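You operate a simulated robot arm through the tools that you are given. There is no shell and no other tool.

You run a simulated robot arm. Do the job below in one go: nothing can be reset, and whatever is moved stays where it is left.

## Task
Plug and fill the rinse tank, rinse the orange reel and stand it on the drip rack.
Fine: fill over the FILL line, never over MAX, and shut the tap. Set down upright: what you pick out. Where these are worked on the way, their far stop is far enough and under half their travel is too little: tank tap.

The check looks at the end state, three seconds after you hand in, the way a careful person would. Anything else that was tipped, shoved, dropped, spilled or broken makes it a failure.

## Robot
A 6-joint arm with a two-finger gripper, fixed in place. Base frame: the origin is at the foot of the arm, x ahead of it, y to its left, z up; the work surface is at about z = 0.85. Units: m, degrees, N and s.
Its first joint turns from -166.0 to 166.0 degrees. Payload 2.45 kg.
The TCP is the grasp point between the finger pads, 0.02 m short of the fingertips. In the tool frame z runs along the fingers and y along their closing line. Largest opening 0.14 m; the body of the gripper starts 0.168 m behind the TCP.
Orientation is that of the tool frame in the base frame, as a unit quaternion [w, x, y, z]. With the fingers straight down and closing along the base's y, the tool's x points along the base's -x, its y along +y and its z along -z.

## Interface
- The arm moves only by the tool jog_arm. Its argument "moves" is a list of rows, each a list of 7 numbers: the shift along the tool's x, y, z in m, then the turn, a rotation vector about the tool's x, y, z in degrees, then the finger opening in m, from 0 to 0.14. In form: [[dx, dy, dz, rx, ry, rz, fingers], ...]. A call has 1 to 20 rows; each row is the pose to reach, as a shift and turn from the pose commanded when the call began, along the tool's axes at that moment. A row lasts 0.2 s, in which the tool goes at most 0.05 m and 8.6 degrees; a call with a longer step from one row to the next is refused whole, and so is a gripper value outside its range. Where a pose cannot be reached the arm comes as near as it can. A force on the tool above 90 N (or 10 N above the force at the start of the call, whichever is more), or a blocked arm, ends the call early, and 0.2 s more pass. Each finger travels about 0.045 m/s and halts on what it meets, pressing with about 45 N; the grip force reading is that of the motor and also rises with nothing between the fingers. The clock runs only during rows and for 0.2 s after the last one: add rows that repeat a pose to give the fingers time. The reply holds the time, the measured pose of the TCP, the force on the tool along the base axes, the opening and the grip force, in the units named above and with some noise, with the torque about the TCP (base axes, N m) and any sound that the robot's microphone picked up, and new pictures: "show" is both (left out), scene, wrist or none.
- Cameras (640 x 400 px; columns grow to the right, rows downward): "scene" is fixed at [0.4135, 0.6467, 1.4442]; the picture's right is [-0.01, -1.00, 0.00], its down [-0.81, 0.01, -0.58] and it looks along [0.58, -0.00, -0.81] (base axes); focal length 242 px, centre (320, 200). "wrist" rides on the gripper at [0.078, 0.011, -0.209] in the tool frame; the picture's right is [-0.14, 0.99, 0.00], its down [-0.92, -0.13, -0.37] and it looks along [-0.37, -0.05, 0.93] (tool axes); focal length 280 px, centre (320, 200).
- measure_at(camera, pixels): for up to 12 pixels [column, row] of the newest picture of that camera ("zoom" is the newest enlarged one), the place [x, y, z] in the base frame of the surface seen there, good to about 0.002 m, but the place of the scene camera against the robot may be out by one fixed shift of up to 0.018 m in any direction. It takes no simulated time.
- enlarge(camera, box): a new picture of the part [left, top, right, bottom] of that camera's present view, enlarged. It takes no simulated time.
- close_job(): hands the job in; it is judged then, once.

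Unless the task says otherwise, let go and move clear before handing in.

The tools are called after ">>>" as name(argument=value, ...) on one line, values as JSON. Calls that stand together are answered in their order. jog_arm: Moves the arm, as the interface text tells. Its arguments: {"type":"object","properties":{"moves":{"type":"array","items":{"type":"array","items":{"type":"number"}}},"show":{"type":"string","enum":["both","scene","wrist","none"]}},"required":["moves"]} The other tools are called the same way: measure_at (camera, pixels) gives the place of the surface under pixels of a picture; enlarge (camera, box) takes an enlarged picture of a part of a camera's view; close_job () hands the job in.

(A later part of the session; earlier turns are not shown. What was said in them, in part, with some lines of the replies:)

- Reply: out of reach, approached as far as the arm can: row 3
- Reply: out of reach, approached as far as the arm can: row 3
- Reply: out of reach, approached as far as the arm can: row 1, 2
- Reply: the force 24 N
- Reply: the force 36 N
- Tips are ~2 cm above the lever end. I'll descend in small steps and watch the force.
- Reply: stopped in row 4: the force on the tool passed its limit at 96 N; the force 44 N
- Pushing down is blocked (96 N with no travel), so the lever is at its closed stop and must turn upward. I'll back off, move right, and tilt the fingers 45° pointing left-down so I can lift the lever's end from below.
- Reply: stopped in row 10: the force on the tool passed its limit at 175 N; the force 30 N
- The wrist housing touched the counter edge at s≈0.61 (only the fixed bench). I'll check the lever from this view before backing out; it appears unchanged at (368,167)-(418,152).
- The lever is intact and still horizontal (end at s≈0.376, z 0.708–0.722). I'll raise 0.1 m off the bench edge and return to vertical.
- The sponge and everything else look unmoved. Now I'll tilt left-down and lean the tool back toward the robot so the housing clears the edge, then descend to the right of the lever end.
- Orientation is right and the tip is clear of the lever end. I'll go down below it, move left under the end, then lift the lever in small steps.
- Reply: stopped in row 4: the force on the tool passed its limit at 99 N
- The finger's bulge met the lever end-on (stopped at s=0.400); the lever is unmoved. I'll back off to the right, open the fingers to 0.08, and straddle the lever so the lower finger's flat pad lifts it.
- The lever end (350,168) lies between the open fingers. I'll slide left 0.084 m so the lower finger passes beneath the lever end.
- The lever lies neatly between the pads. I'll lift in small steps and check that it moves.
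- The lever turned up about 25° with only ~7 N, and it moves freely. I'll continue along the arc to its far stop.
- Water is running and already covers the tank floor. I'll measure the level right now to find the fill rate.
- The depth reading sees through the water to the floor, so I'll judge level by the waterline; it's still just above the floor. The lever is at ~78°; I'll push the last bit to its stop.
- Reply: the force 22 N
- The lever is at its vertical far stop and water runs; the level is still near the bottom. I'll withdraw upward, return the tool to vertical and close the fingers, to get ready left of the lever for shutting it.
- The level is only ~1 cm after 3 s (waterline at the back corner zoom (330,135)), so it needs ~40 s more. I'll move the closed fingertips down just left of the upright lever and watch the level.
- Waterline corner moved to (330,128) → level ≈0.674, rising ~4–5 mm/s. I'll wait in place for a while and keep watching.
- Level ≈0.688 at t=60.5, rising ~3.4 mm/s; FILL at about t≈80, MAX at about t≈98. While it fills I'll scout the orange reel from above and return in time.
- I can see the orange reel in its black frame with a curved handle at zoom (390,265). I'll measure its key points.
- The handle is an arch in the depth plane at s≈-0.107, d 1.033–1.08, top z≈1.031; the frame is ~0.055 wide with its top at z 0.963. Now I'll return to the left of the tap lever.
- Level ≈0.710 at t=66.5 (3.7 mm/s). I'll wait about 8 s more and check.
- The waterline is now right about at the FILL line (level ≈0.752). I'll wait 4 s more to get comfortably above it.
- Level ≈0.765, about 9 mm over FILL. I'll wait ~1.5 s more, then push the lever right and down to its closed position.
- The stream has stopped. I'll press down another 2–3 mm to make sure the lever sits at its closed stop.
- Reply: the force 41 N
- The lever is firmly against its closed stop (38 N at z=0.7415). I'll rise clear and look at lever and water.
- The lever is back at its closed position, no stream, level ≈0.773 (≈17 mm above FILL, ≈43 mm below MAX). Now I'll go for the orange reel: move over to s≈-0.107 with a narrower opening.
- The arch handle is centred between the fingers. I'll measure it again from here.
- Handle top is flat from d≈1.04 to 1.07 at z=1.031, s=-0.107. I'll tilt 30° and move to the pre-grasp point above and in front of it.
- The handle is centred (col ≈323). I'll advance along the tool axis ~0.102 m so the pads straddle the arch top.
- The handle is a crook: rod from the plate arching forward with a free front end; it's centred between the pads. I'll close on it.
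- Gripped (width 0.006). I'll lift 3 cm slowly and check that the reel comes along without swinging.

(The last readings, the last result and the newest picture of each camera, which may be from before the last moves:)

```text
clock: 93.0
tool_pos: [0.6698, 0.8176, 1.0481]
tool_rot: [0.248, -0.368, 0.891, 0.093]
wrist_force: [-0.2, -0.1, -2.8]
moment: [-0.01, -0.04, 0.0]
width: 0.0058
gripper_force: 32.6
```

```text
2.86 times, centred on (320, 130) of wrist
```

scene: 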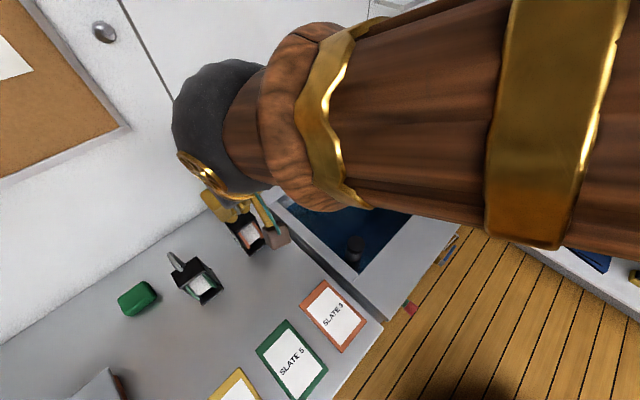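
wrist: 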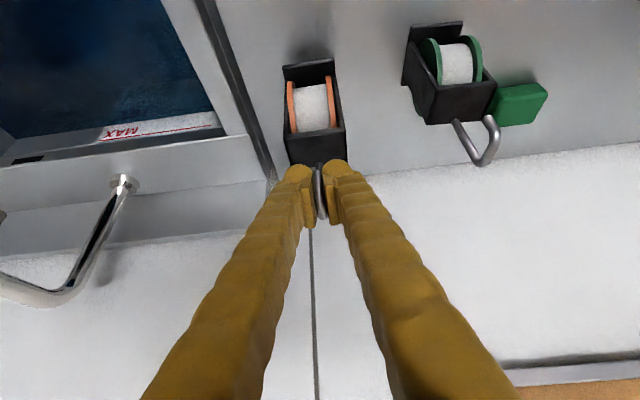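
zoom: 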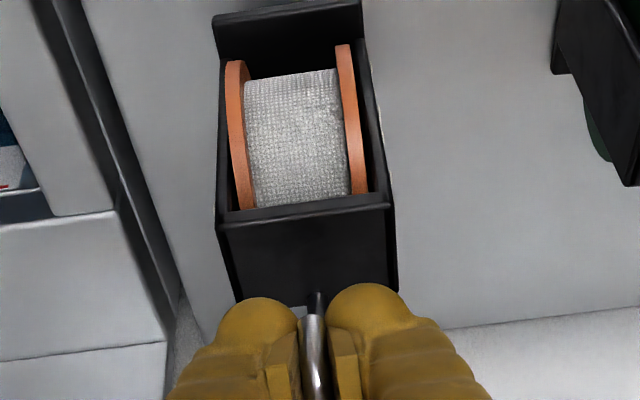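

The reel is lifted (≈2.7 N) and hangs straight. I'll raise it, draw back to d≈0.95, and carry it over the tank to s≈0.28 clear of the spout and the plug.

>>> jog_arm(moves=[[0.015, 0, -0.024, 0, 0, 0, 0.0], [0.0295, 0, -0.048, 0, 0, 0, 0.0], [0.044, 0, -0.072, 0, 0, 0, 0.0], [0.0589, 0, -0.0961, 0, 0, 0, 0.0], [0.0589, -0.03, -0.0961, 0, 0, 0, 0.0], [0.0589, -0.07, -0.0961, 0, 0, 0, 0.0], [0.0589, -0.11, -0.0961, 0, 0, 0, 0.0], [0.0589, -0.15, -0.0961, 0, 0, 0, 0.0], [0.0589, -0.19, -0.0961, 0, 0, 0, 0.0], [0.0589, -0.23, -0.0961, 0, 0, 0, 0.0], [0.0589, -0.27, -0.0961, 0, 0, 0, 0.0], [0.0589, -0.31, -0.0961, 0, 0, 0, 0.0], [0.0589, -0.35, -0.0961, 0, 0, 0, 0.0], [0.0589, -0.375, -0.0961, 0, 0, 0, 0.0], [0.0589, -0.385, -0.0961, 0, 0, 0, 0.0], [0.0589, -0.385, -0.0961, 0, 0, 0, 0.0]])

>>> enlarge(camera="wrist", box=[220, 20, 420, 200])

```text
clock: 96.5
tool_pos: [0.87, 0.4756, 1.1065]
tool_rot: [0.248, -0.368, 0.891, 0.093]
wrist_force: [0.5, -0.3, -1.6]
moment: [-0.02, 0.05, -0.01]
width: 0.0061
gripper_force: 32.2
```

scene: 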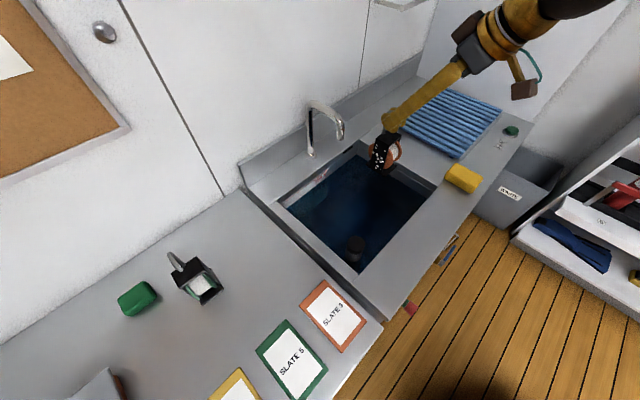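
wrist: 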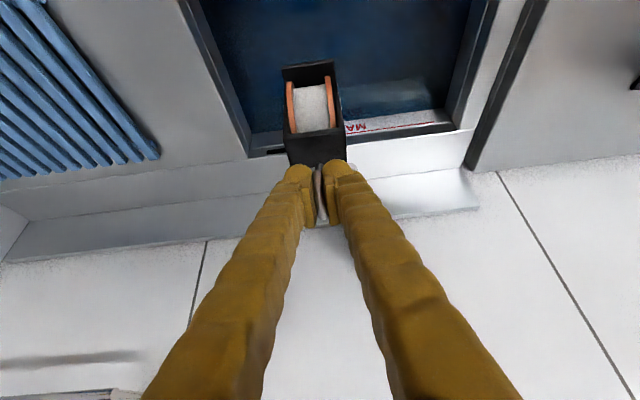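

```text
2.22 times, centred on (320, 110) of wrist
```

zoom: 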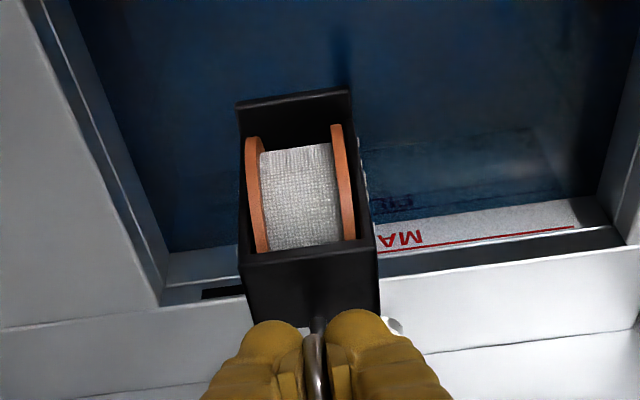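

The reel is over the tank. I'll check its attitude in the scene view before lowering.

>>> enlarge(camera="scene", box=[330, 90, 430, 190])

```text
4.00 times, centred on (380, 140) of scene
```

zoom: 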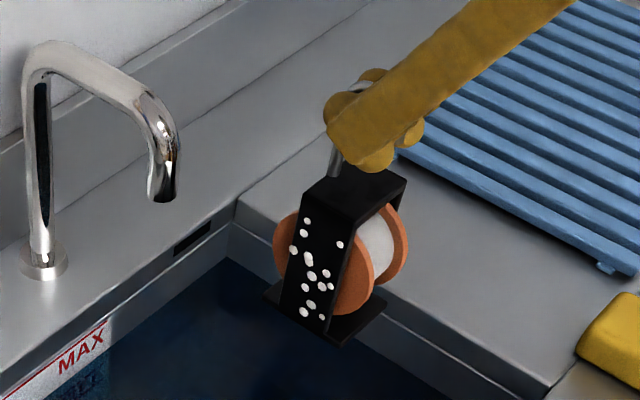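

The reel hangs upright with white specks on its frame to be rinsed off. I'll lower it straight down into the water.

>>> jog_arm(moves=[[0.0189, 0, 0.0314, 0, 0, 0, 0.0], [0.0377, 0, 0.0628, 0, 0, 0, 0.0], [0.0566, 0, 0.0942, 0, 0, 0, 0.0], [0.0755, 0, 0.1256, 0, 0, 0, 0.0], [0.0944, 0, 0.157, 0, 0, 0, 0.0], [0.1132, 0, 0.1884, 0, 0, 0, 0.0], [0.1321, 0, 0.2198, 0, 0, 0, 0.0], [0.1321, 0, 0.2198, 0, 0, 0, 0.0]])

>>> enlarge(camera="scene", box=[320, 120, 440, 220])

```text
clock: 98.2
tool_pos: [0.871, 0.472, 0.85]
tool_rot: [0.247, -0.368, 0.892, 0.093]
wrist_force: [0.5, 0.1, -2.0]
moment: [0.01, -0.01, 0.01]
width: 0.006
gripper_force: 32.0
```

scene: 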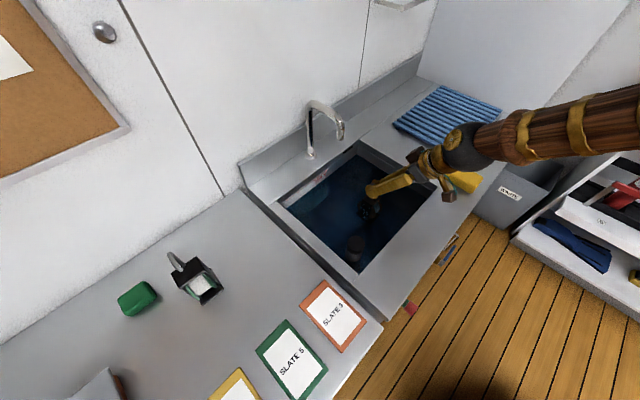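
wrist: 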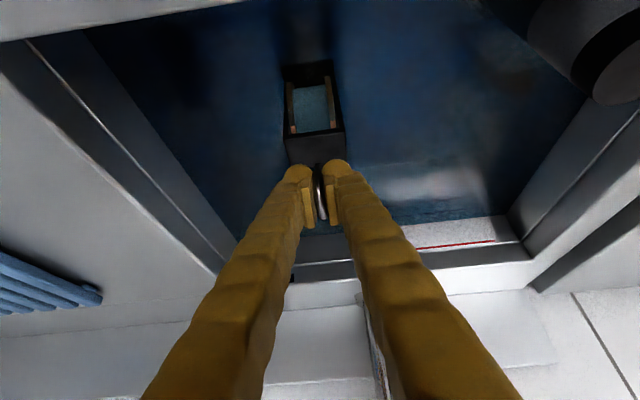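

```text
4.00 times, centred on (380, 170) of scene
```

zoom: 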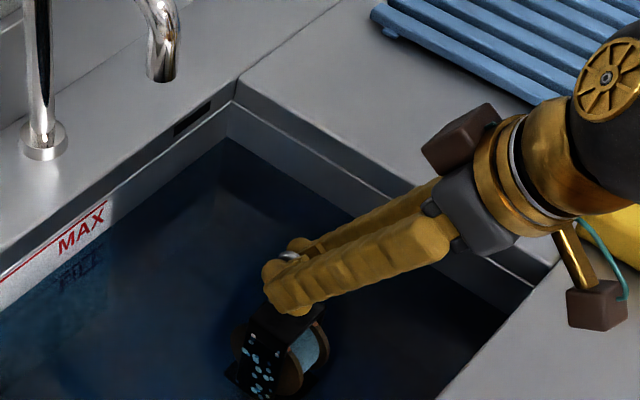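

Mostly submerged and clear of everything. I'll lower another 26 mm to just above the tank floor.

>>> jog_arm(moves=[[0.005, 0, 0.0083, 0, 0, 0, 0.0], [0.01, 0, 0.0163, 0, 0, 0, 0.0], [0.0134, 0, 0.0223, 0, 0, 0, 0.0], [0.0134, 0, 0.0223, 0, 0, 0, 0.0]])

>>> enlarge(camera="wrist", box=[220, 20, 420, 200])

>>> enlarge(camera="scene", box=[320, 140, 420, 240])

```text
clock: 99.2
tool_pos: [0.872, 0.4721, 0.8249]
tool_rot: [0.247, -0.369, 0.891, 0.095]
wrist_force: [-0.1, 0.4, -2.0]
moment: [0.02, 0.01, -0.01]
width: 0.006
gripper_force: 32.0
```

scene: 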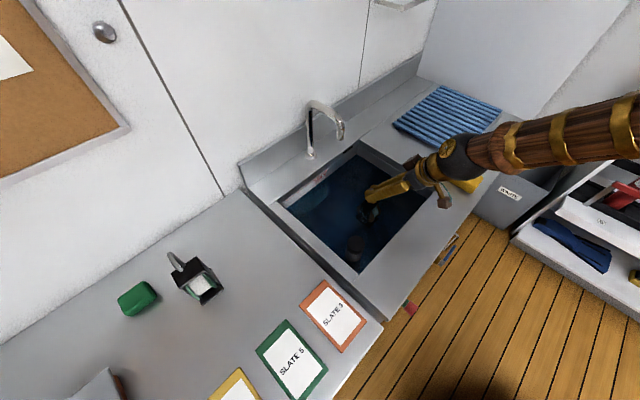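
wrist: 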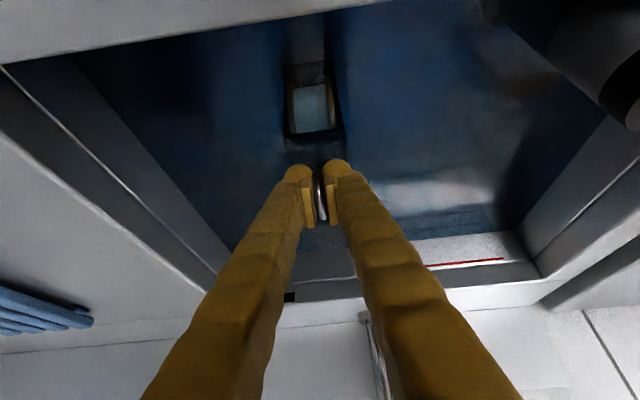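

```text
2.22 times, centred on (320, 110) of wrist
```

zoom: 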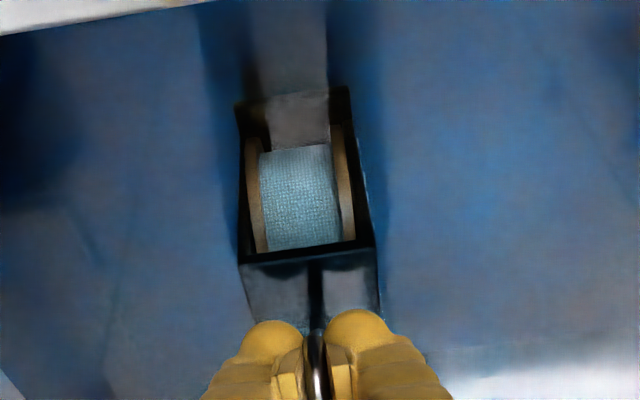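

```text
4.00 times, centred on (370, 190) of scene
```

zoom: 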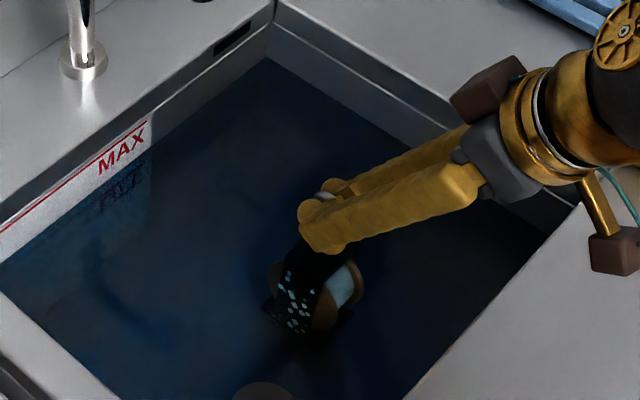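

The reel is fully submerged. I'll swish it back and forth to rinse off the specks.

>>> jog_arm(moves=[[0, -0.025, 0, 0, 0, 0, 0.0], [0, -0.05, 0, 0, 0, 0, 0.0], [0, -0.025, 0, 0, 0, 0, 0.0], [0, 0, 0, 0, 0, 0, 0.0], [0, 0.025, 0, 0, 0, 0, 0.0], [0, 0.05, 0, 0, 0, 0, 0.0], [0, 0.025, 0, 0, 0, 0, 0.0], [0, 0, 0, 0, 0, 0, 0.0], [-0.0257, 0, 0.0155, 0, 0, 0, 0.0], [0, 0, 0, 0, 0, 0, 0.0], [0.0257, 0, -0.0155, 0, 0, 0, 0.0], [0, 0, 0, 0, 0, 0, 0.0], [0, -0.025, 0, 0, 0, 0, 0.0], [0, -0.05, 0, 0, 0, 0, 0.0], [0, -0.025, 0, 0, 0, 0, 0.0], [0, 0, 0, 0, 0, 0, 0.0], [0, 0.025, 0, 0, 0, 0, 0.0], [0, 0.05, 0, 0, 0, 0, 0.0], [0, 0.025, 0, 0, 0, 0, 0.0], [0, 0, 0, 0, 0, 0, 0.0]])

>>> enlarge(camera="scene", box=[320, 140, 420, 240])

```text
clock: 103.5
tool_pos: [0.8716, 0.4717, 0.825]
tool_rot: [0.247, -0.369, 0.891, 0.094]
wrist_force: [0.4, -0.4, -2.3]
moment: [0.0, 0.03, 0.0]
width: 0.0059
gripper_force: 31.9
```

scene: 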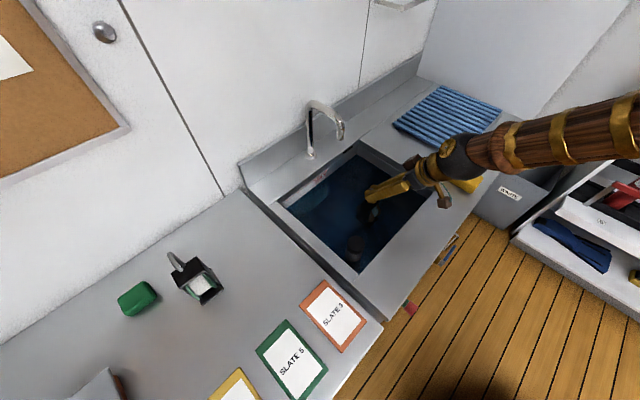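
wrist: 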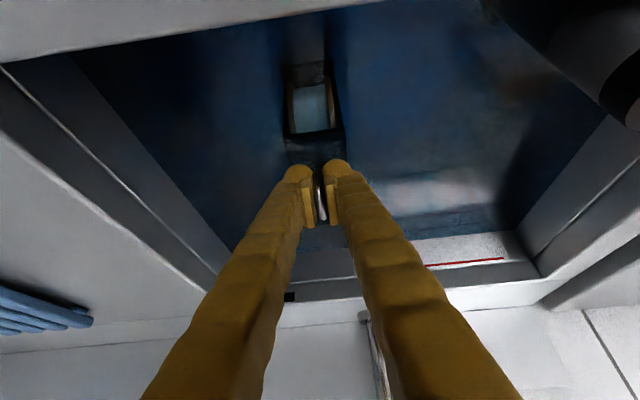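

```text
4.00 times, centred on (370, 190) of scene
```

zoom: 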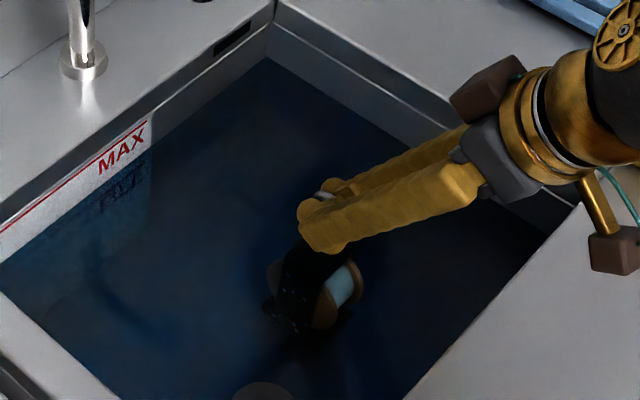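

The specks are fading. I'll swish some more until they are gone.

>>> jog_arm(moves=[[0, -0.025, 0, 0, 0, 0, 0.0], [0, -0.05, 0, 0, 0, 0, 0.0], [0, -0.025, 0, 0, 0, 0, 0.0], [0, 0, 0, 0, 0, 0, 0.0], [0, 0.025, 0, 0, 0, 0, 0.0], [0, 0.05, 0, 0, 0, 0, 0.0], [0, 0.025, 0, 0, 0, 0, 0.0], [0, 0, 0, 0, 0, 0, 0.0], [-0.0257, 0, 0.0155, 0, 0, 0, 0.0], [0, 0, 0, 0, 0, 0, 0.0], [0.0257, 0, -0.0155, 0, 0, 0, 0.0], [0, 0, 0, 0, 0, 0, 0.0], [0, -0.025, 0, 0, 0, 0, 0.0], [0, -0.05, 0, 0, 0, 0, 0.0], [0, -0.025, 0, 0, 0, 0, 0.0], [0, 0, 0, 0, 0, 0, 0.0], [0, 0.025, 0, 0, 0, 0, 0.0], [0, 0.05, 0, 0, 0, 0, 0.0], [0, 0.025, 0, 0, 0, 0, 0.0], [0, 0, 0, 0, 0, 0, 0.0]], show="scene")

>>> enlarge(camera="scene", box=[350, 170, 420, 230])

```text
clock: 107.7
tool_pos: [0.8695, 0.473, 0.826]
tool_rot: [0.247, -0.369, 0.891, 0.094]
wrist_force: [0.3, -0.2, -2.6]
moment: [-0.04, -0.01, -0.02]
width: 0.0061
gripper_force: 31.6
```

scene: 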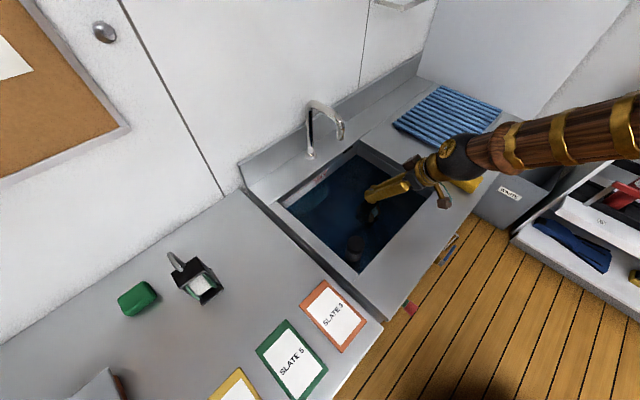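

```text
6.67 times, centred on (385, 200) of scene
```

zoom: 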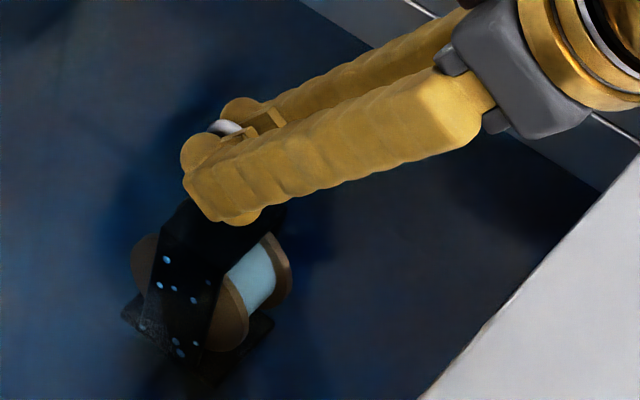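

A few specks remain. I'll keep swishing.

>>> jog_arm(moves=[[0, -0.035, 0, 0, 0, 0, 0.0], [0, -0.06, 0, 0, 0, 0, 0.0], [0, -0.03, 0, 0, 0, 0, 0.0], [0, 0.01, 0, 0, 0, 0, 0.0], [0, 0.045, 0, 0, 0, 0, 0.0], [0, 0.06, 0, 0, 0, 0, 0.0], [0, 0.03, 0, 0, 0, 0, 0.0], [0, -0.01, 0, 0, 0, 0, 0.0], [0, -0.045, 0, 0, 0, 0, 0.0], [0, -0.06, 0, 0, 0, 0, 0.0], [0, -0.03, 0, 0, 0, 0, 0.0], [0, 0.01, 0, 0, 0, 0, 0.0], [0, 0.045, 0, 0, 0, 0, 0.0], [0, 0.06, 0, 0, 0, 0, 0.0], [0, 0.03, 0, 0, 0, 0, 0.0], [0, -0.01, 0, 0, 0, 0, 0.0], [0, -0.045, 0, 0, 0, 0, 0.0], [0, -0.06, 0, 0, 0, 0, 0.0], [0, -0.03, 0, 0, 0, 0, 0.0], [0, 0, 0, 0, 0, 0, 0.0]], show="scene")

>>> enlarge(camera="scene", box=[350, 170, 420, 230])

```text
clock: 111.8
tool_pos: [0.8723, 0.4721, 0.8237]
tool_rot: [0.247, -0.368, 0.891, 0.094]
wrist_force: [-0.1, 1.0, -2.9]
moment: [-0.01, 0.01, 0.02]
width: 0.0062
gripper_force: 32.6
```

scene: 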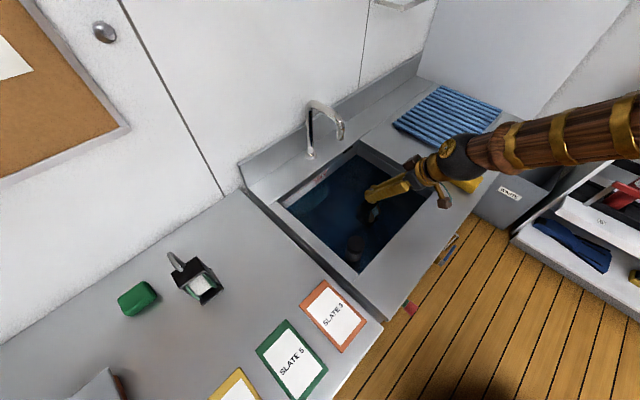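

```text
6.67 times, centred on (385, 200) of scene
```

zoom: 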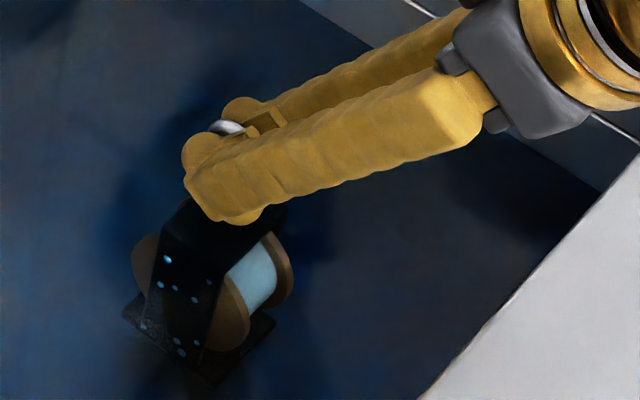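

The specks are smaller still but not gone. Two more rounds of swishing.

>>> jog_arm(moves=[[0, -0.04, 0, 0, 0, 0, 0.0], [0, -0.07, 0, 0, 0, 0, 0.0], [0, -0.025, 0, 0, 0, 0, 0.0], [0, 0.02, 0, 0, 0, 0, 0.0], [0, 0.06, 0, 0, 0, 0, 0.0], [0, 0.02, 0, 0, 0, 0, 0.0], [0, -0.025, 0, 0, 0, 0, 0.0], [0, -0.07, 0, 0, 0, 0, 0.0], [0, -0.025, 0, 0, 0, 0, 0.0], [0, 0.02, 0, 0, 0, 0, 0.0], [0, 0.06, 0, 0, 0, 0, 0.0], [0, 0.02, 0, 0, 0, 0, 0.0], [0, -0.025, 0, 0, 0, 0, 0.0], [0, -0.07, 0, 0, 0, 0, 0.0], [0, -0.025, 0, 0, 0, 0, 0.0], [0, 0.02, 0, 0, 0, 0, 0.0], [0, 0.06, 0, 0, 0, 0, 0.0], [0, 0.02, 0, 0, 0, 0, 0.0], [0, -0.02, 0, 0, 0, 0, 0.0], [0, 0, 0, 0, 0, 0, 0.0]], show="none")

>>> jog_arm(moves=[[0, -0.04, 0, 0, 0, 0, 0.0], [0, -0.07, 0, 0, 0, 0, 0.0], [0, -0.025, 0, 0, 0, 0, 0.0], [0, 0.02, 0, 0, 0, 0, 0.0], [0, 0.06, 0, 0, 0, 0, 0.0], [0, 0.02, 0, 0, 0, 0, 0.0], [0, -0.025, 0, 0, 0, 0, 0.0], [0, -0.07, 0, 0, 0, 0, 0.0], [0, -0.025, 0, 0, 0, 0, 0.0], [0, 0.02, 0, 0, 0, 0, 0.0], [0, 0.06, 0, 0, 0, 0, 0.0], [0, 0.02, 0, 0, 0, 0, 0.0], [0, -0.025, 0, 0, 0, 0, 0.0], [0, -0.07, 0, 0, 0, 0, 0.0], [0, -0.025, 0, 0, 0, 0, 0.0], [0, 0.02, 0, 0, 0, 0, 0.0], [0, 0.06, 0, 0, 0, 0, 0.0], [0, 0.02, 0, 0, 0, 0, 0.0], [0, -0.02, 0, 0, 0, 0, 0.0], [0, 0, 0, 0, 0, 0, 0.0]], show="scene")

>>> enlarge(camera="scene", box=[350, 170, 420, 230])

```text
clock: 116.0
tool_pos: [0.8707, 0.4716, 0.824]
tool_rot: [0.247, -0.368, 0.892, 0.093]
wrist_force: [0.6, 0.3, -2.3]
moment: [-0.02, 0.02, 0.01]
width: 0.006
gripper_force: 32.3
```

```text
clock: 120.2
tool_pos: [0.8702, 0.47, 0.8239]
tool_rot: [0.246, -0.369, 0.891, 0.094]
wrist_force: [0.4, 0.1, -2.4]
moment: [0.0, 0.0, 0.02]
width: 0.0059
gripper_force: 31.9
```

scene: 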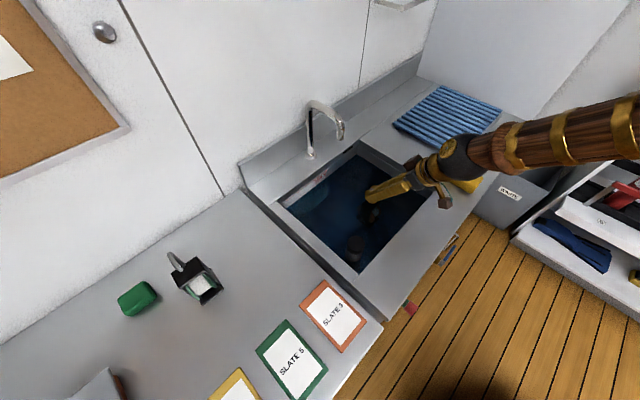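

```text
6.67 times, centred on (385, 200) of scene
```

zoom: 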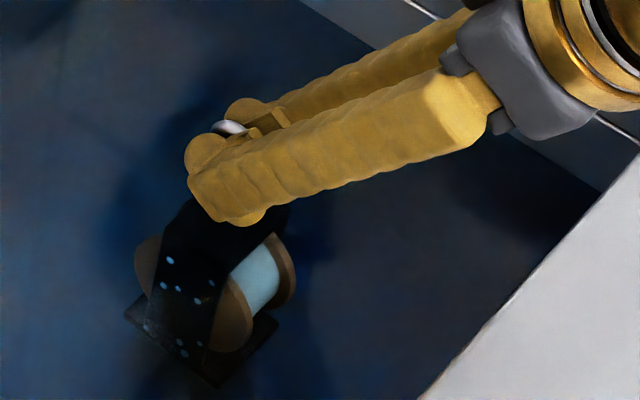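

The remaining dots have stopped changing; they may be something else. I'll lift the reel out and look closely.

>>> jog_arm(moves=[[-0.018, 0, -0.03, 0, 0, 0, 0.0], [-0.036, 0, -0.06, 0, 0, 0, 0.0], [-0.054, 0, -0.09, 0, 0, 0, 0.0], [-0.072, 0, -0.12, 0, 0, 0, 0.0], [-0.09, 0, -0.15, 0, 0, 0, 0.0], [-0.108, 0, -0.18, 0, 0, 0, 0.0], [-0.126, 0, -0.21, 0, 0, 0, 0.0], [-0.1442, 0, -0.24, 0, 0, 0, 0.0]])

>>> enlarge(camera="scene", box=[355, 110, 415, 185])

>>> enlarge(camera="wrist", box=[260, 40, 380, 180])

```text
clock: 122.0
tool_pos: [0.8686, 0.4725, 1.1051]
tool_rot: [0.247, -0.368, 0.892, 0.093]
wrist_force: [-0.5, 0.4, -2.6]
moment: [0.0, -0.02, 0.01]
width: 0.0058
gripper_force: 32.3
```

scene: 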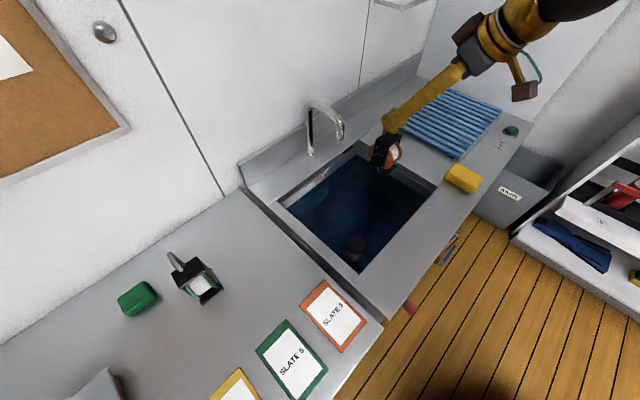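
wrist: 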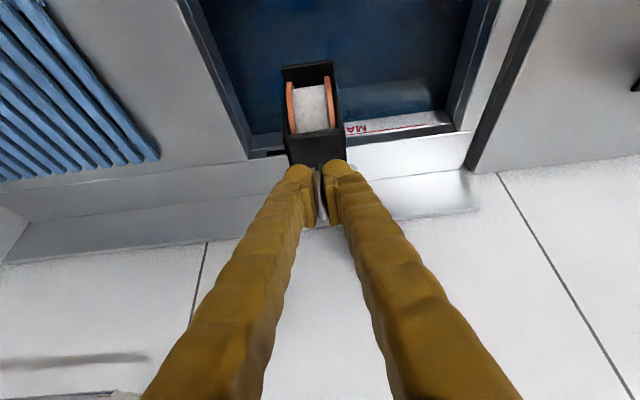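

```text
5.33 times, centred on (385, 148) of scene
```

zoom: 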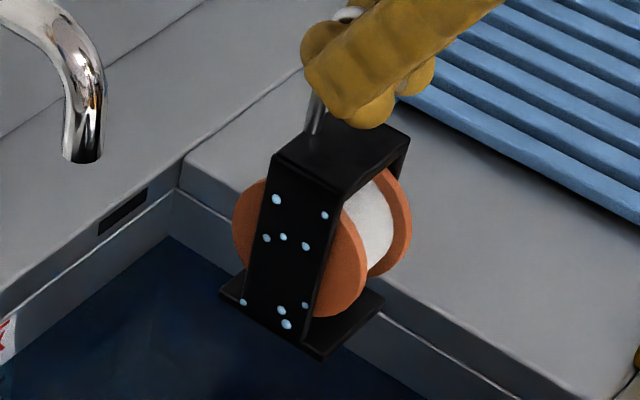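

```text
2.86 times, centred on (320, 110) of wrist
```

zoom: 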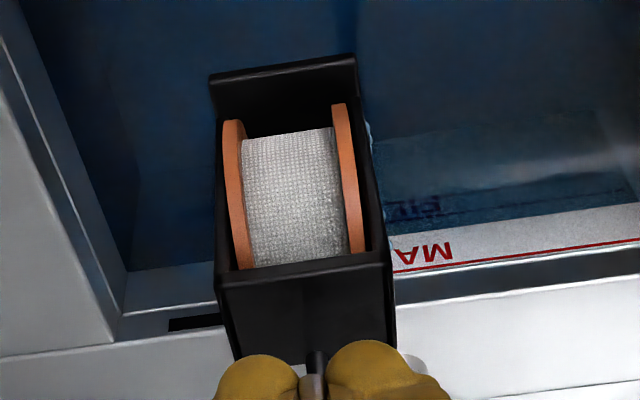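

The white specks are gone — only clear bluish water drops remain, so the reel is rinsed. Let it drip briefly, then I'll carry it over the near-left part of the drip rack while turning the tool 30° toward it.

>>> jog_arm(moves=[[0, 0, 0, 0, 0, 0, 0.0], [0, 0, 0, 0, 0, 0, 0.0], [0, 0, 0, 0, 0, 0, 0.0], [0, 0, 0, 0, 0, 0, 0.0], [0.0018, -0.019, -0.0016, 0.76, 0.02, 1.29, 0.0], [0.0053, -0.057, -0.0047, 2.29, 0.07, 3.86, 0.0], [0.0088, -0.0951, -0.0078, 3.82, 0.12, 6.44, 0.0], [0.0123, -0.1331, -0.0109, 5.34, 0.17, 9.02, 0.0], [0.0158, -0.1712, -0.014, 6.87, 0.22, 11.6, 0.0], [0.0193, -0.2092, -0.017, 8.39, 0.26, 14.17, 0.0], [0.0228, -0.2473, -0.02, 9.92, 0.31, 16.74, 0.0], [0.0263, -0.2853, -0.0233, 11.45, 0.36, 19.32, 0.0], [0.0298, -0.3234, -0.0264, 12.97, 0.41, 21.9, 0.0], [0.0333, -0.3614, -0.0295, 14.5, 0.46, 24.47, 0.0], [0.0351, -0.3804, -0.031, 15.26, 0.48, 25.76, 0.0], [0.0351, -0.3804, -0.031, 15.26, 0.48, 25.76, 0.0]])

>>> enlarge(camera="scene", box=[390, 70, 520, 180])

```text
clock: 125.5
tool_pos: [1.1033, 0.1722, 1.1201]
tool_rot: [0.262, -0.125, 0.956, 0.026]
wrist_force: [0.1, 0.1, -2.8]
moment: [-0.01, 0.04, -0.02]
width: 0.0061
gripper_force: 32.5
```

scene: 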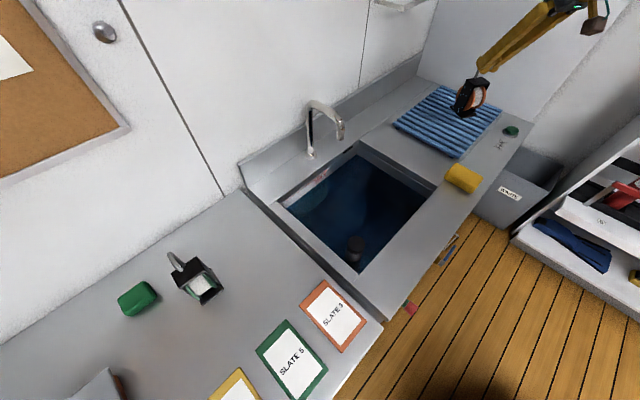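
wrist: 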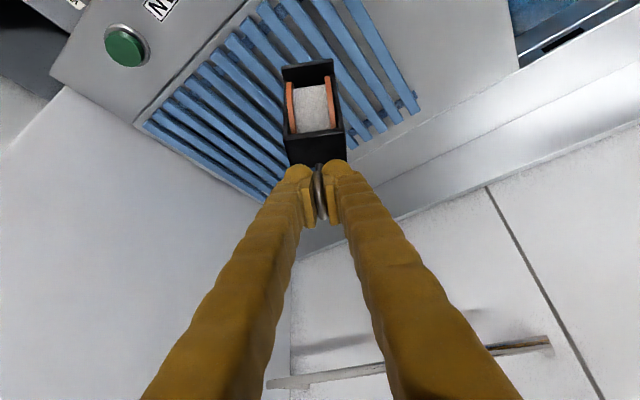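

```text
3.64 times, centred on (455, 125) of scene
```

zoom: 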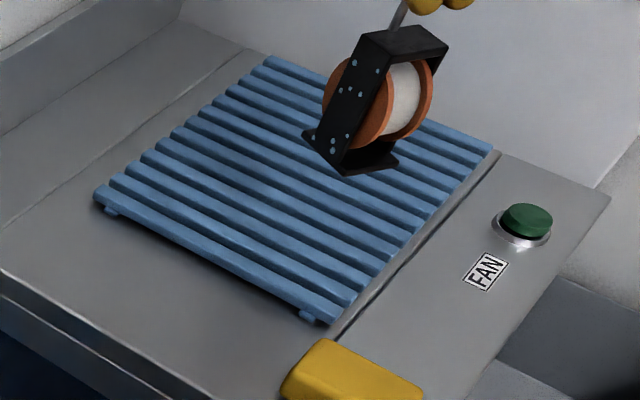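

The reel hangs over the rack. I'll measure the rack's edges and slat tops in the robot frame to choose the exact set-down spot.

>>> measure_at(camera="wrist", pixels=[[416, 108], [352, 8], [145, 124], [262, 198], [405, 118], [370, 60], [398, 70], [380, 100], [355, 110], [270, 60], [240, 80], [262, 10]])

>>> measure_at(camera="scene", pixels=[[456, 158], [453, 157], [393, 126], [400, 125], [430, 140], [450, 148], [440, 135], [470, 140], [490, 118], [438, 86]])

```text
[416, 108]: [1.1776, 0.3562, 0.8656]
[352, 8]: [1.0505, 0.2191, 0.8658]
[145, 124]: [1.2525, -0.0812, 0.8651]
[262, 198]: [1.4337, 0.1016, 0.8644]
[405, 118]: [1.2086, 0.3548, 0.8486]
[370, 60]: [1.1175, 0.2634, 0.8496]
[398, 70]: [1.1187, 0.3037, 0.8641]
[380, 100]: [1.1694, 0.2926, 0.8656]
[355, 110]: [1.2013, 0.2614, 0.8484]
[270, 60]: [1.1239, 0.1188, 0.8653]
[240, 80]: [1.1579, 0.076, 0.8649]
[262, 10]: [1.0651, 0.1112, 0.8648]
```

```text
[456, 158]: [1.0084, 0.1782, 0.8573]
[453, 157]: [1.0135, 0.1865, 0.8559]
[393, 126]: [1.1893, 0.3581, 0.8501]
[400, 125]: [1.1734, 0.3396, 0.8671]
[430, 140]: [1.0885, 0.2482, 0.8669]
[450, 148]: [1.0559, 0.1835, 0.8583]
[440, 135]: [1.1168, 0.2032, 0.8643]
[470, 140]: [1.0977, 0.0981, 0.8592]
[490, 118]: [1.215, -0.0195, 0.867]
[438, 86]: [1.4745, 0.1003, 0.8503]
```

Rack spans s 0.575–0.945, d 0.828–1.086, slat tops z=0.865; the reel base will land well inside at s≈0.66, d≈0.90. I'll lower 75 mm straight down.

>>> jog_arm(moves=[[0.0095, 0.0003, 0.0161, 0, 0, 0, 0.0], [0.019, 0.0006, 0.0322, 0, 0, 0, 0.0], [0.0286, 0.0009, 0.0483, 0, 0, 0, 0.0], [0.0381, 0.0012, 0.0644, 0, 0, 0, 0.0], [0.0381, 0.0012, 0.0644, 0, 0, 0, 0.0]])

>>> enlarge(camera="scene", box=[390, 70, 520, 180])

```text
clock: 126.7
tool_pos: [1.1035, 0.171, 1.0434]
tool_rot: [0.262, -0.125, 0.957, 0.026]
wrist_force: [0.5, 0.0, -3.7]
moment: [-0.01, 0.02, -0.03]
width: 0.006
gripper_force: 31.4
```

scene: 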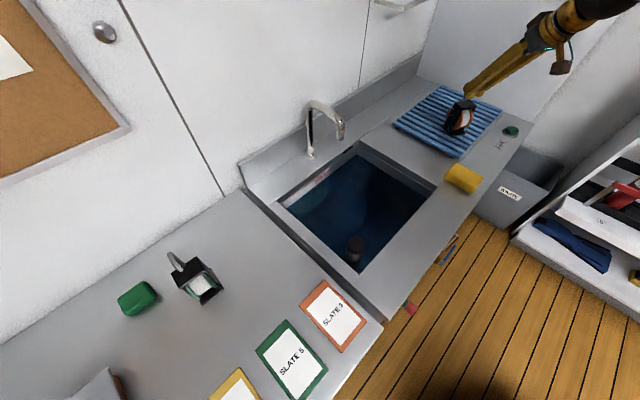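
wrist: 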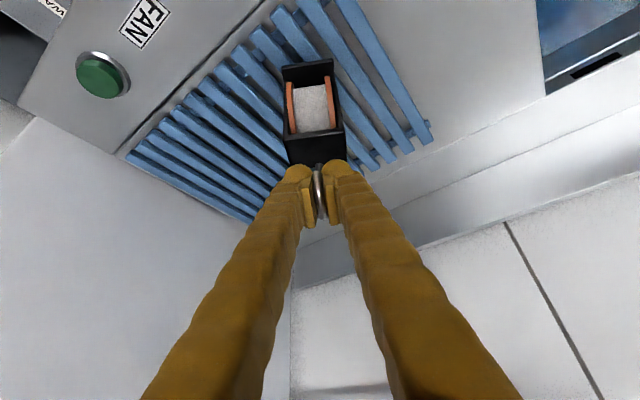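

```text
3.64 times, centred on (455, 125) of scene
```

zoom: 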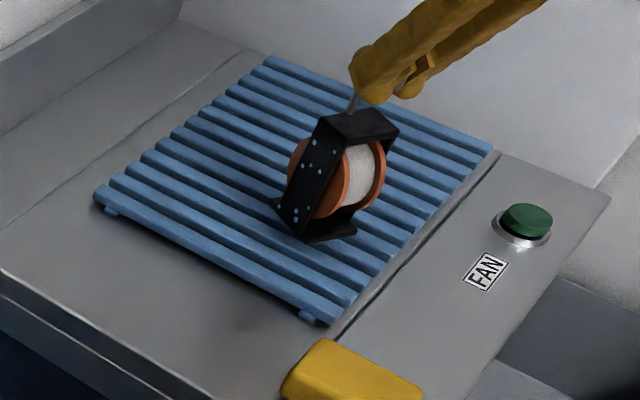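

About 1 cm to go. I'll lower in small steps to touch-down.

>>> jog_arm(moves=[[0.0015, 0, 0.0026, 0, 0, 0, 0.0], [0.003, 0.0001, 0.0052, 0, 0, 0, 0.0], [0.0041, 0.0001, 0.0069, 0, 0, 0, 0.0], [0.0046, 0.0001, 0.0077, 0, 0, 0, 0.0]], show="none")

```text
clock: 127.7
tool_pos: [1.1028, 0.1722, 1.0355]
tool_rot: [0.263, -0.126, 0.956, 0.026]
wrist_force: [-1.1, 0.6, -2.6]
moment: [0.01, 0.03, -0.01]
width: 0.0059
gripper_force: 32.4
```

>>> jog_arm(moves=[[0.0005, 0, 0.0009, 0, 0, 0, 0.0], [0.001, 0, 0.0017, 0, 0, 0, 0.0], [0.0013, 0, 0.0021, 0, 0, 0, 0.0]], show="none")

```text
clock: 128.4
tool_pos: [1.1025, 0.1719, 1.0321]
tool_rot: [0.263, -0.125, 0.956, 0.027]
wrist_force: [0.1, 1.0, -2.6]
moment: [0.02, -0.02, 0.03]
width: 0.0058
gripper_force: 32.3
```

No contact yet at z=1.032; continue in 1 mm steps.

>>> jog_arm(moves=[[0.0005, 0, 0.0009, 0, 0, 0, 0.0], [0.0008, 0, 0.0013, 0, 0, 0, 0.0]], show="none")

```text
clock: 129.1
tool_pos: [1.1027, 0.1717, 1.031]
tool_rot: [0.262, -0.126, 0.956, 0.027]
wrist_force: [0.1, 0.0, -2.3]
moment: [0.0, -0.02, 0.01]
width: 0.0062
gripper_force: 32.0
```

>>> jog_arm(moves=[[0.0005, 0, 0.0009, 0, 0, 0, 0.0], [0.001, 0, 0.0017, 0, 0, 0, 0.0]])

>>> enlarge(camera="scene", box=[435, 85, 495, 145])

```text
clock: 129.7
tool_pos: [1.1024, 0.1714, 1.0294]
tool_rot: [0.262, -0.125, 0.956, 0.027]
wrist_force: [-0.7, 0.2, -2.0]
moment: [0.0, 0.0, 0.0]
width: 0.006
gripper_force: 32.1
```

scene: 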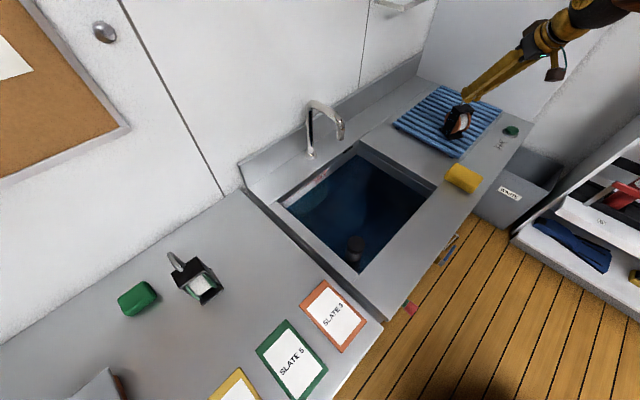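
wrist: 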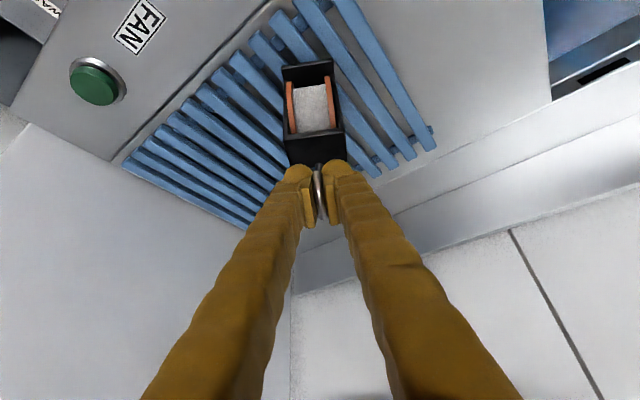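

```text
6.67 times, centred on (465, 115) of scene
```

zoom: 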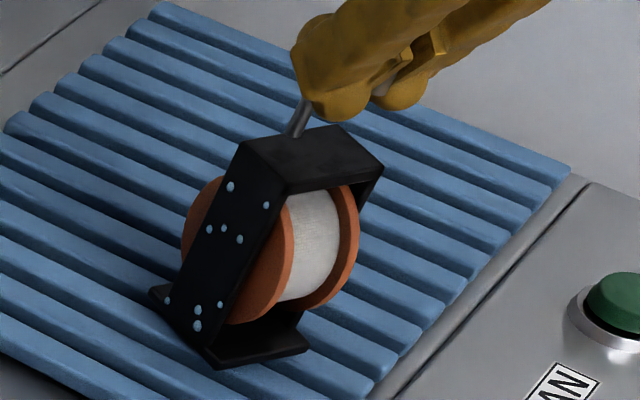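

The left bench is ~1 cm higher (z≈0.860), so touch-down should be at TCP z≈1.023. I'll lower 5 mm more, then in small steps.

>>> jog_arm(moves=[[0.0008, 0, 0.0013, 0, 0, 0, 0.0], [0.0015, 0, 0.0026, 0, 0, 0, 0.0], [0.0023, 0.0001, 0.0039, 0, 0, 0, 0.0]], show="none")

>>> jog_arm(moves=[[0.0004, 0, 0.0006, 0, 0, 0, 0.0], [0.0008, 0, 0.0013, 0, 0, 0, 0.0]], show="none")

```text
clock: 130.4
tool_pos: [1.1046, 0.1742, 1.0267]
tool_rot: [0.264, -0.126, 0.956, 0.028]
wrist_force: [-1.8, -0.6, 4.6]
moment: [0.05, 0.03, -0.02]
width: 0.0059
gripper_force: 31.8
```

```text
clock: 131.1
tool_pos: [1.1036, 0.1725, 1.0264]
tool_rot: [0.265, -0.125, 0.956, 0.027]
wrist_force: [-4.8, -4.3, 20.5]
moment: [-0.02, -0.02, 0.0]
width: 0.0061
gripper_force: 32.1
```

Touch-down (≈+23 N). I'll ease off and open the fingers gently.

>>> jog_arm(moves=[[-0.0006, 0, -0.001, 0, 0, 0, 0.0], [-0.0006, 0, -0.001, 0, 0, 0, 0.012], [-0.0006, 0, -0.001, 0, 0, 0, 0.025], [-0.0006, 0, -0.001, 0, 0, 0, 0.04], [-0.0006, 0, -0.001, 0, 0, 0, 0.05], [-0.0006, 0, -0.001, 0, 0, 0, 0.05]])

>>> enlarge(camera="scene", box=[435, 85, 495, 145])

>>> enlarge(camera="wrist", box=[240, 60, 400, 240])

```text
clock: 132.4
tool_pos: [1.1032, 0.1727, 1.0239]
tool_rot: [0.263, -0.125, 0.956, 0.026]
wrist_force: [-0.6, 0.7, -0.1]
moment: [0.01, -0.01, 0.01]
width: 0.0499
gripper_force: 0.1
```

scene: 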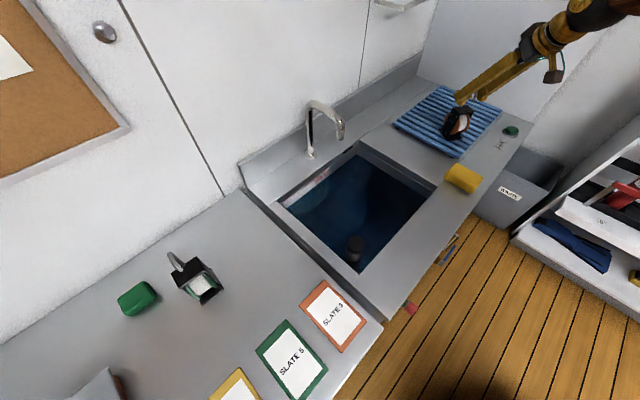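
wrist: 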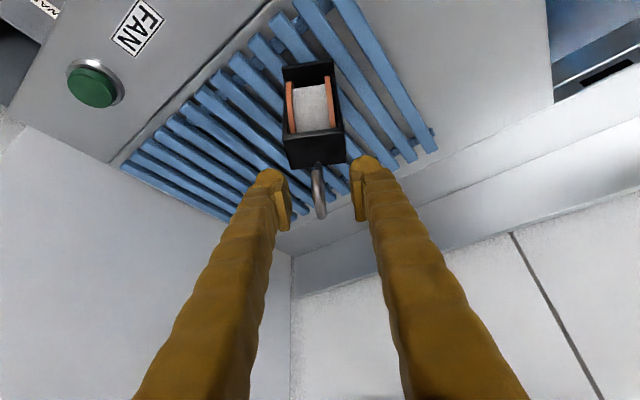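

```text
6.67 times, centred on (465, 115) of scene
```

zoom: 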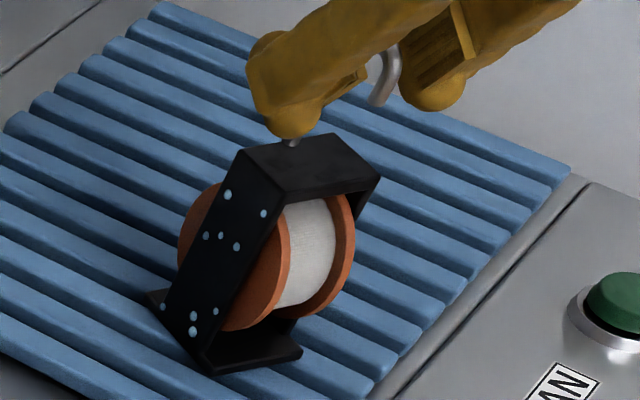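

```text
2.22 times, centred on (320, 150) of wrist
```

zoom: 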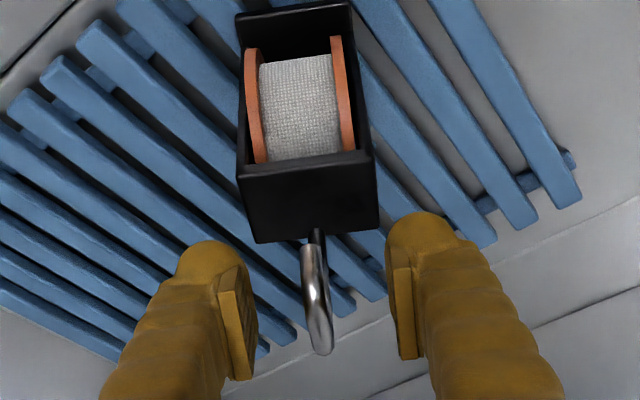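

Released; the reel stands upright on the slats with the hook free between the fingers. I'll retreat along the tool axis.

>>> jog_arm(moves=[[0, 0, -0.02, 0, 0, 0, 0.05], [0, 0, -0.05, 0, 0, 0, 0.05], [0, 0, -0.09, 0, 0, 0, 0.06], [0, 0, -0.13, 0, 0, 0, 0.06], [0.02, 0, -0.17, 0, 0, 0, 0.06], [0.05, 0, -0.205, 0, 0, 0, 0.06], [0.08, 0, -0.24, 0, 0, 0, 0.06]])

>>> enlarge(camera="scene", box=[420, 70, 520, 150])

>>> enlarge(camera="scene", box=[260, 120, 440, 280])

```text
clock: 134.1
tool_pos: [0.9167, 0.124, 1.1907]
tool_rot: [0.262, -0.126, 0.956, 0.027]
wrist_force: [0.1, 0.1, -0.9]
moment: [0.01, -0.03, 0.02]
width: 0.06
gripper_force: 0.1
```

scene: 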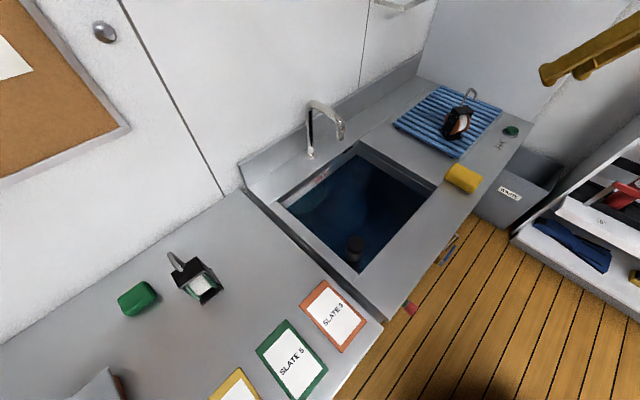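
wrist: 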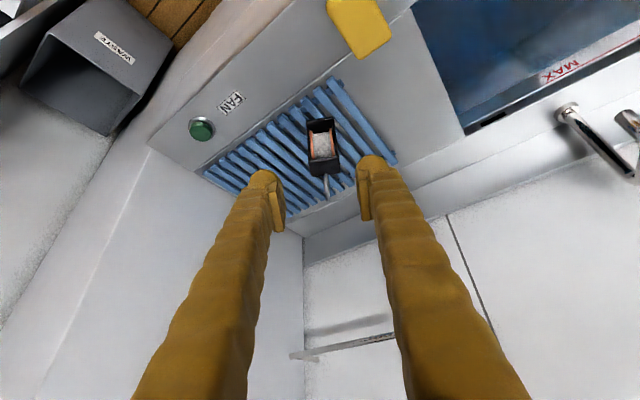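

```text
5.00 times, centred on (470, 110) of scene
```

zoom: 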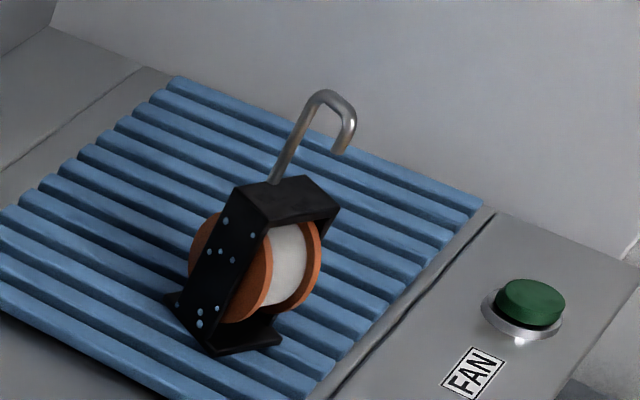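

```text
2.50 times, centred on (350, 200) of scene
```

zoom: 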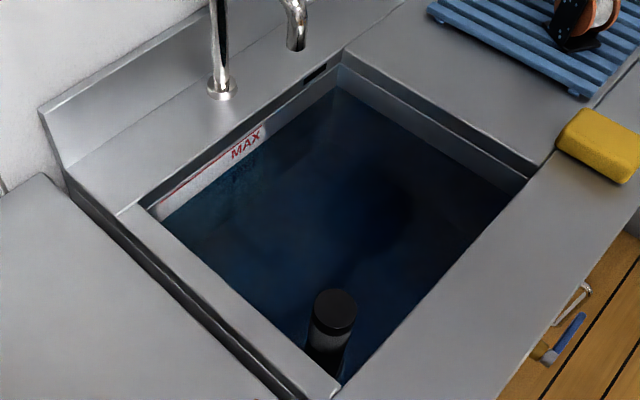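

The reel stands on the rack and the arm is clear. I'll verify uprightness with height measurements on its top plate, and the water level against the lines.

>>> enlarge(camera="wrist", box=[280, 90, 370, 210])

>>> measure_at(camera="wrist", pixels=[[315, 165], [335, 163], [318, 174], [338, 172], [326, 168], [326, 185], [327, 195], [312, 120], [333, 118]])

>>> enlarge(camera="scene", box=[275, 140, 375, 220])

>>> enlarge(camera="scene", box=[380, 225, 480, 325])

```text
3.33 times, centred on (325, 150) of wrist
```

zoom: 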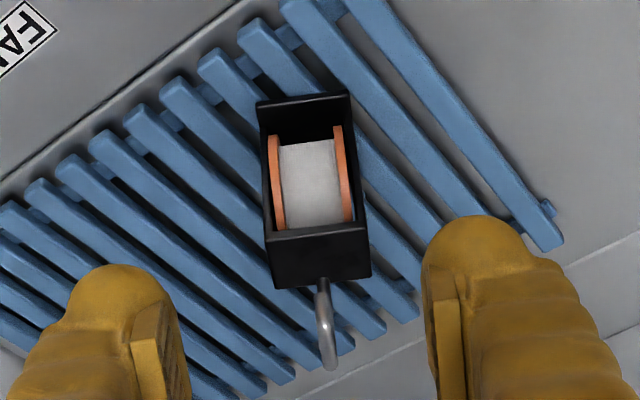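

```text
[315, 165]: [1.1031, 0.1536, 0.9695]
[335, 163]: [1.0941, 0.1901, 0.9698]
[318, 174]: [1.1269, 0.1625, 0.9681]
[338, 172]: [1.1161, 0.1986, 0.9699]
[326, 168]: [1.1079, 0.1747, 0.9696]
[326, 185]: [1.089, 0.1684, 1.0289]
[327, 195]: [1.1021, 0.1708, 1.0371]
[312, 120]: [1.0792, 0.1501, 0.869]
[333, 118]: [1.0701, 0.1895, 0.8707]
```

```text
5.00 times, centred on (325, 180) of scene
```

zoom: 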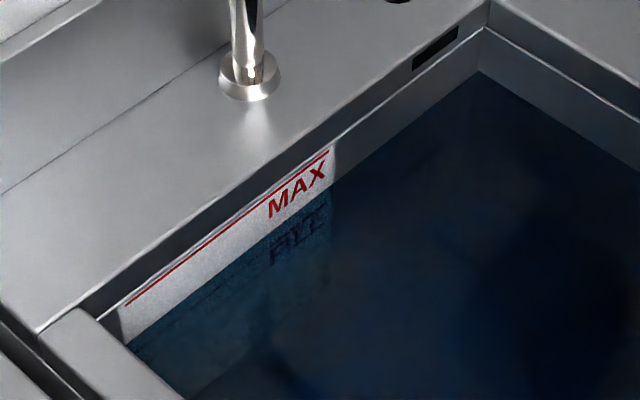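

```text
4.00 times, centred on (430, 275) of scene
```

zoom: 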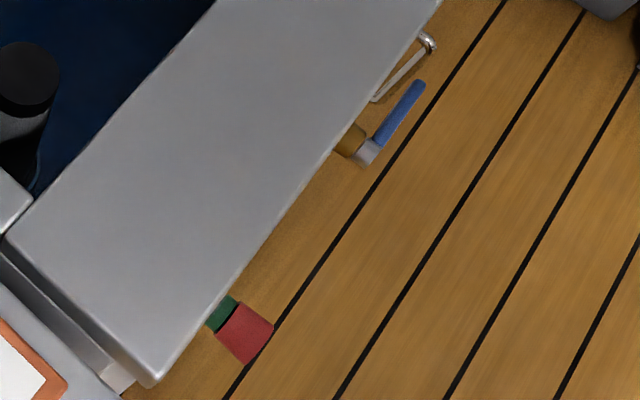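

Top plate reads z=0.9695 at all four corners (level), lever is closed and horizontal. I'll take a tighter look at the waterline relative to FILL.

>>> enlarge(camera="scene", box=[296, 162, 346, 212])

>>> measure_at(camera="scene", pixels=[[326, 176], [324, 178], [327, 179], [310, 190], [308, 192], [340, 165], [341, 167], [335, 172]])

```text
8.00 times, centred on (321, 187) of scene
```

zoom: 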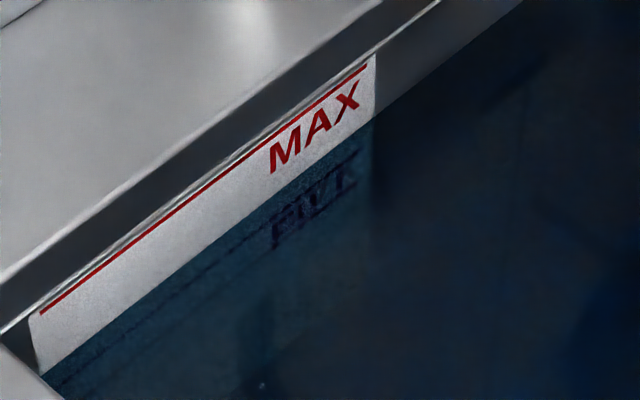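

```text
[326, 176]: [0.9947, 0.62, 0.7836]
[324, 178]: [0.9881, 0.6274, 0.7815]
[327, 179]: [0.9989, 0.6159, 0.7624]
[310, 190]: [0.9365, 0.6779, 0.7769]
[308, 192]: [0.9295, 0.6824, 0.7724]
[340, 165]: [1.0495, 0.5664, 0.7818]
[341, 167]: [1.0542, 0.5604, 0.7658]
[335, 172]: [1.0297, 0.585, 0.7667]
```

The waterline sits about 15 mm above the submerged FILL line and about 40 mm below MAX, and the level is holding. The tap lever is at its closed stop, the plug is seated, the rinsed reel stands level on the drip rack, and the arm is clear, so I'm handing in.

>>> close_job()

```text
The job is handed in.
```

The job is done and handed in. The tank is plugged and filled, the tap is shut, and the rinsed orange reel is standing on the drip rack.

- **Plug:** the grey standpipe is seated upright in the drain socket. It did not move under a firm push.
- **Water:** the level is about 15 mm above FILL and about 40 mm below MAX. It held steady from when I shut the tap until I handed in.
- **Tap:** I turned the lever to its far stop to fill, then pressed it back against its closed stop. No water is running.
- **Reel:** I kept it under water and swished it until the white specks were gone; only clear drops remain. It is near the front-left of the rack, with its top plate level at every point I measured.

While freeing the lever, the arm hit the fixed counter edge once, at about 175 N, and pushed the lever hard in two wrong directions, at just under 100 N each. I saw nothing moved or damaged afterwards, and the lever worked normally.
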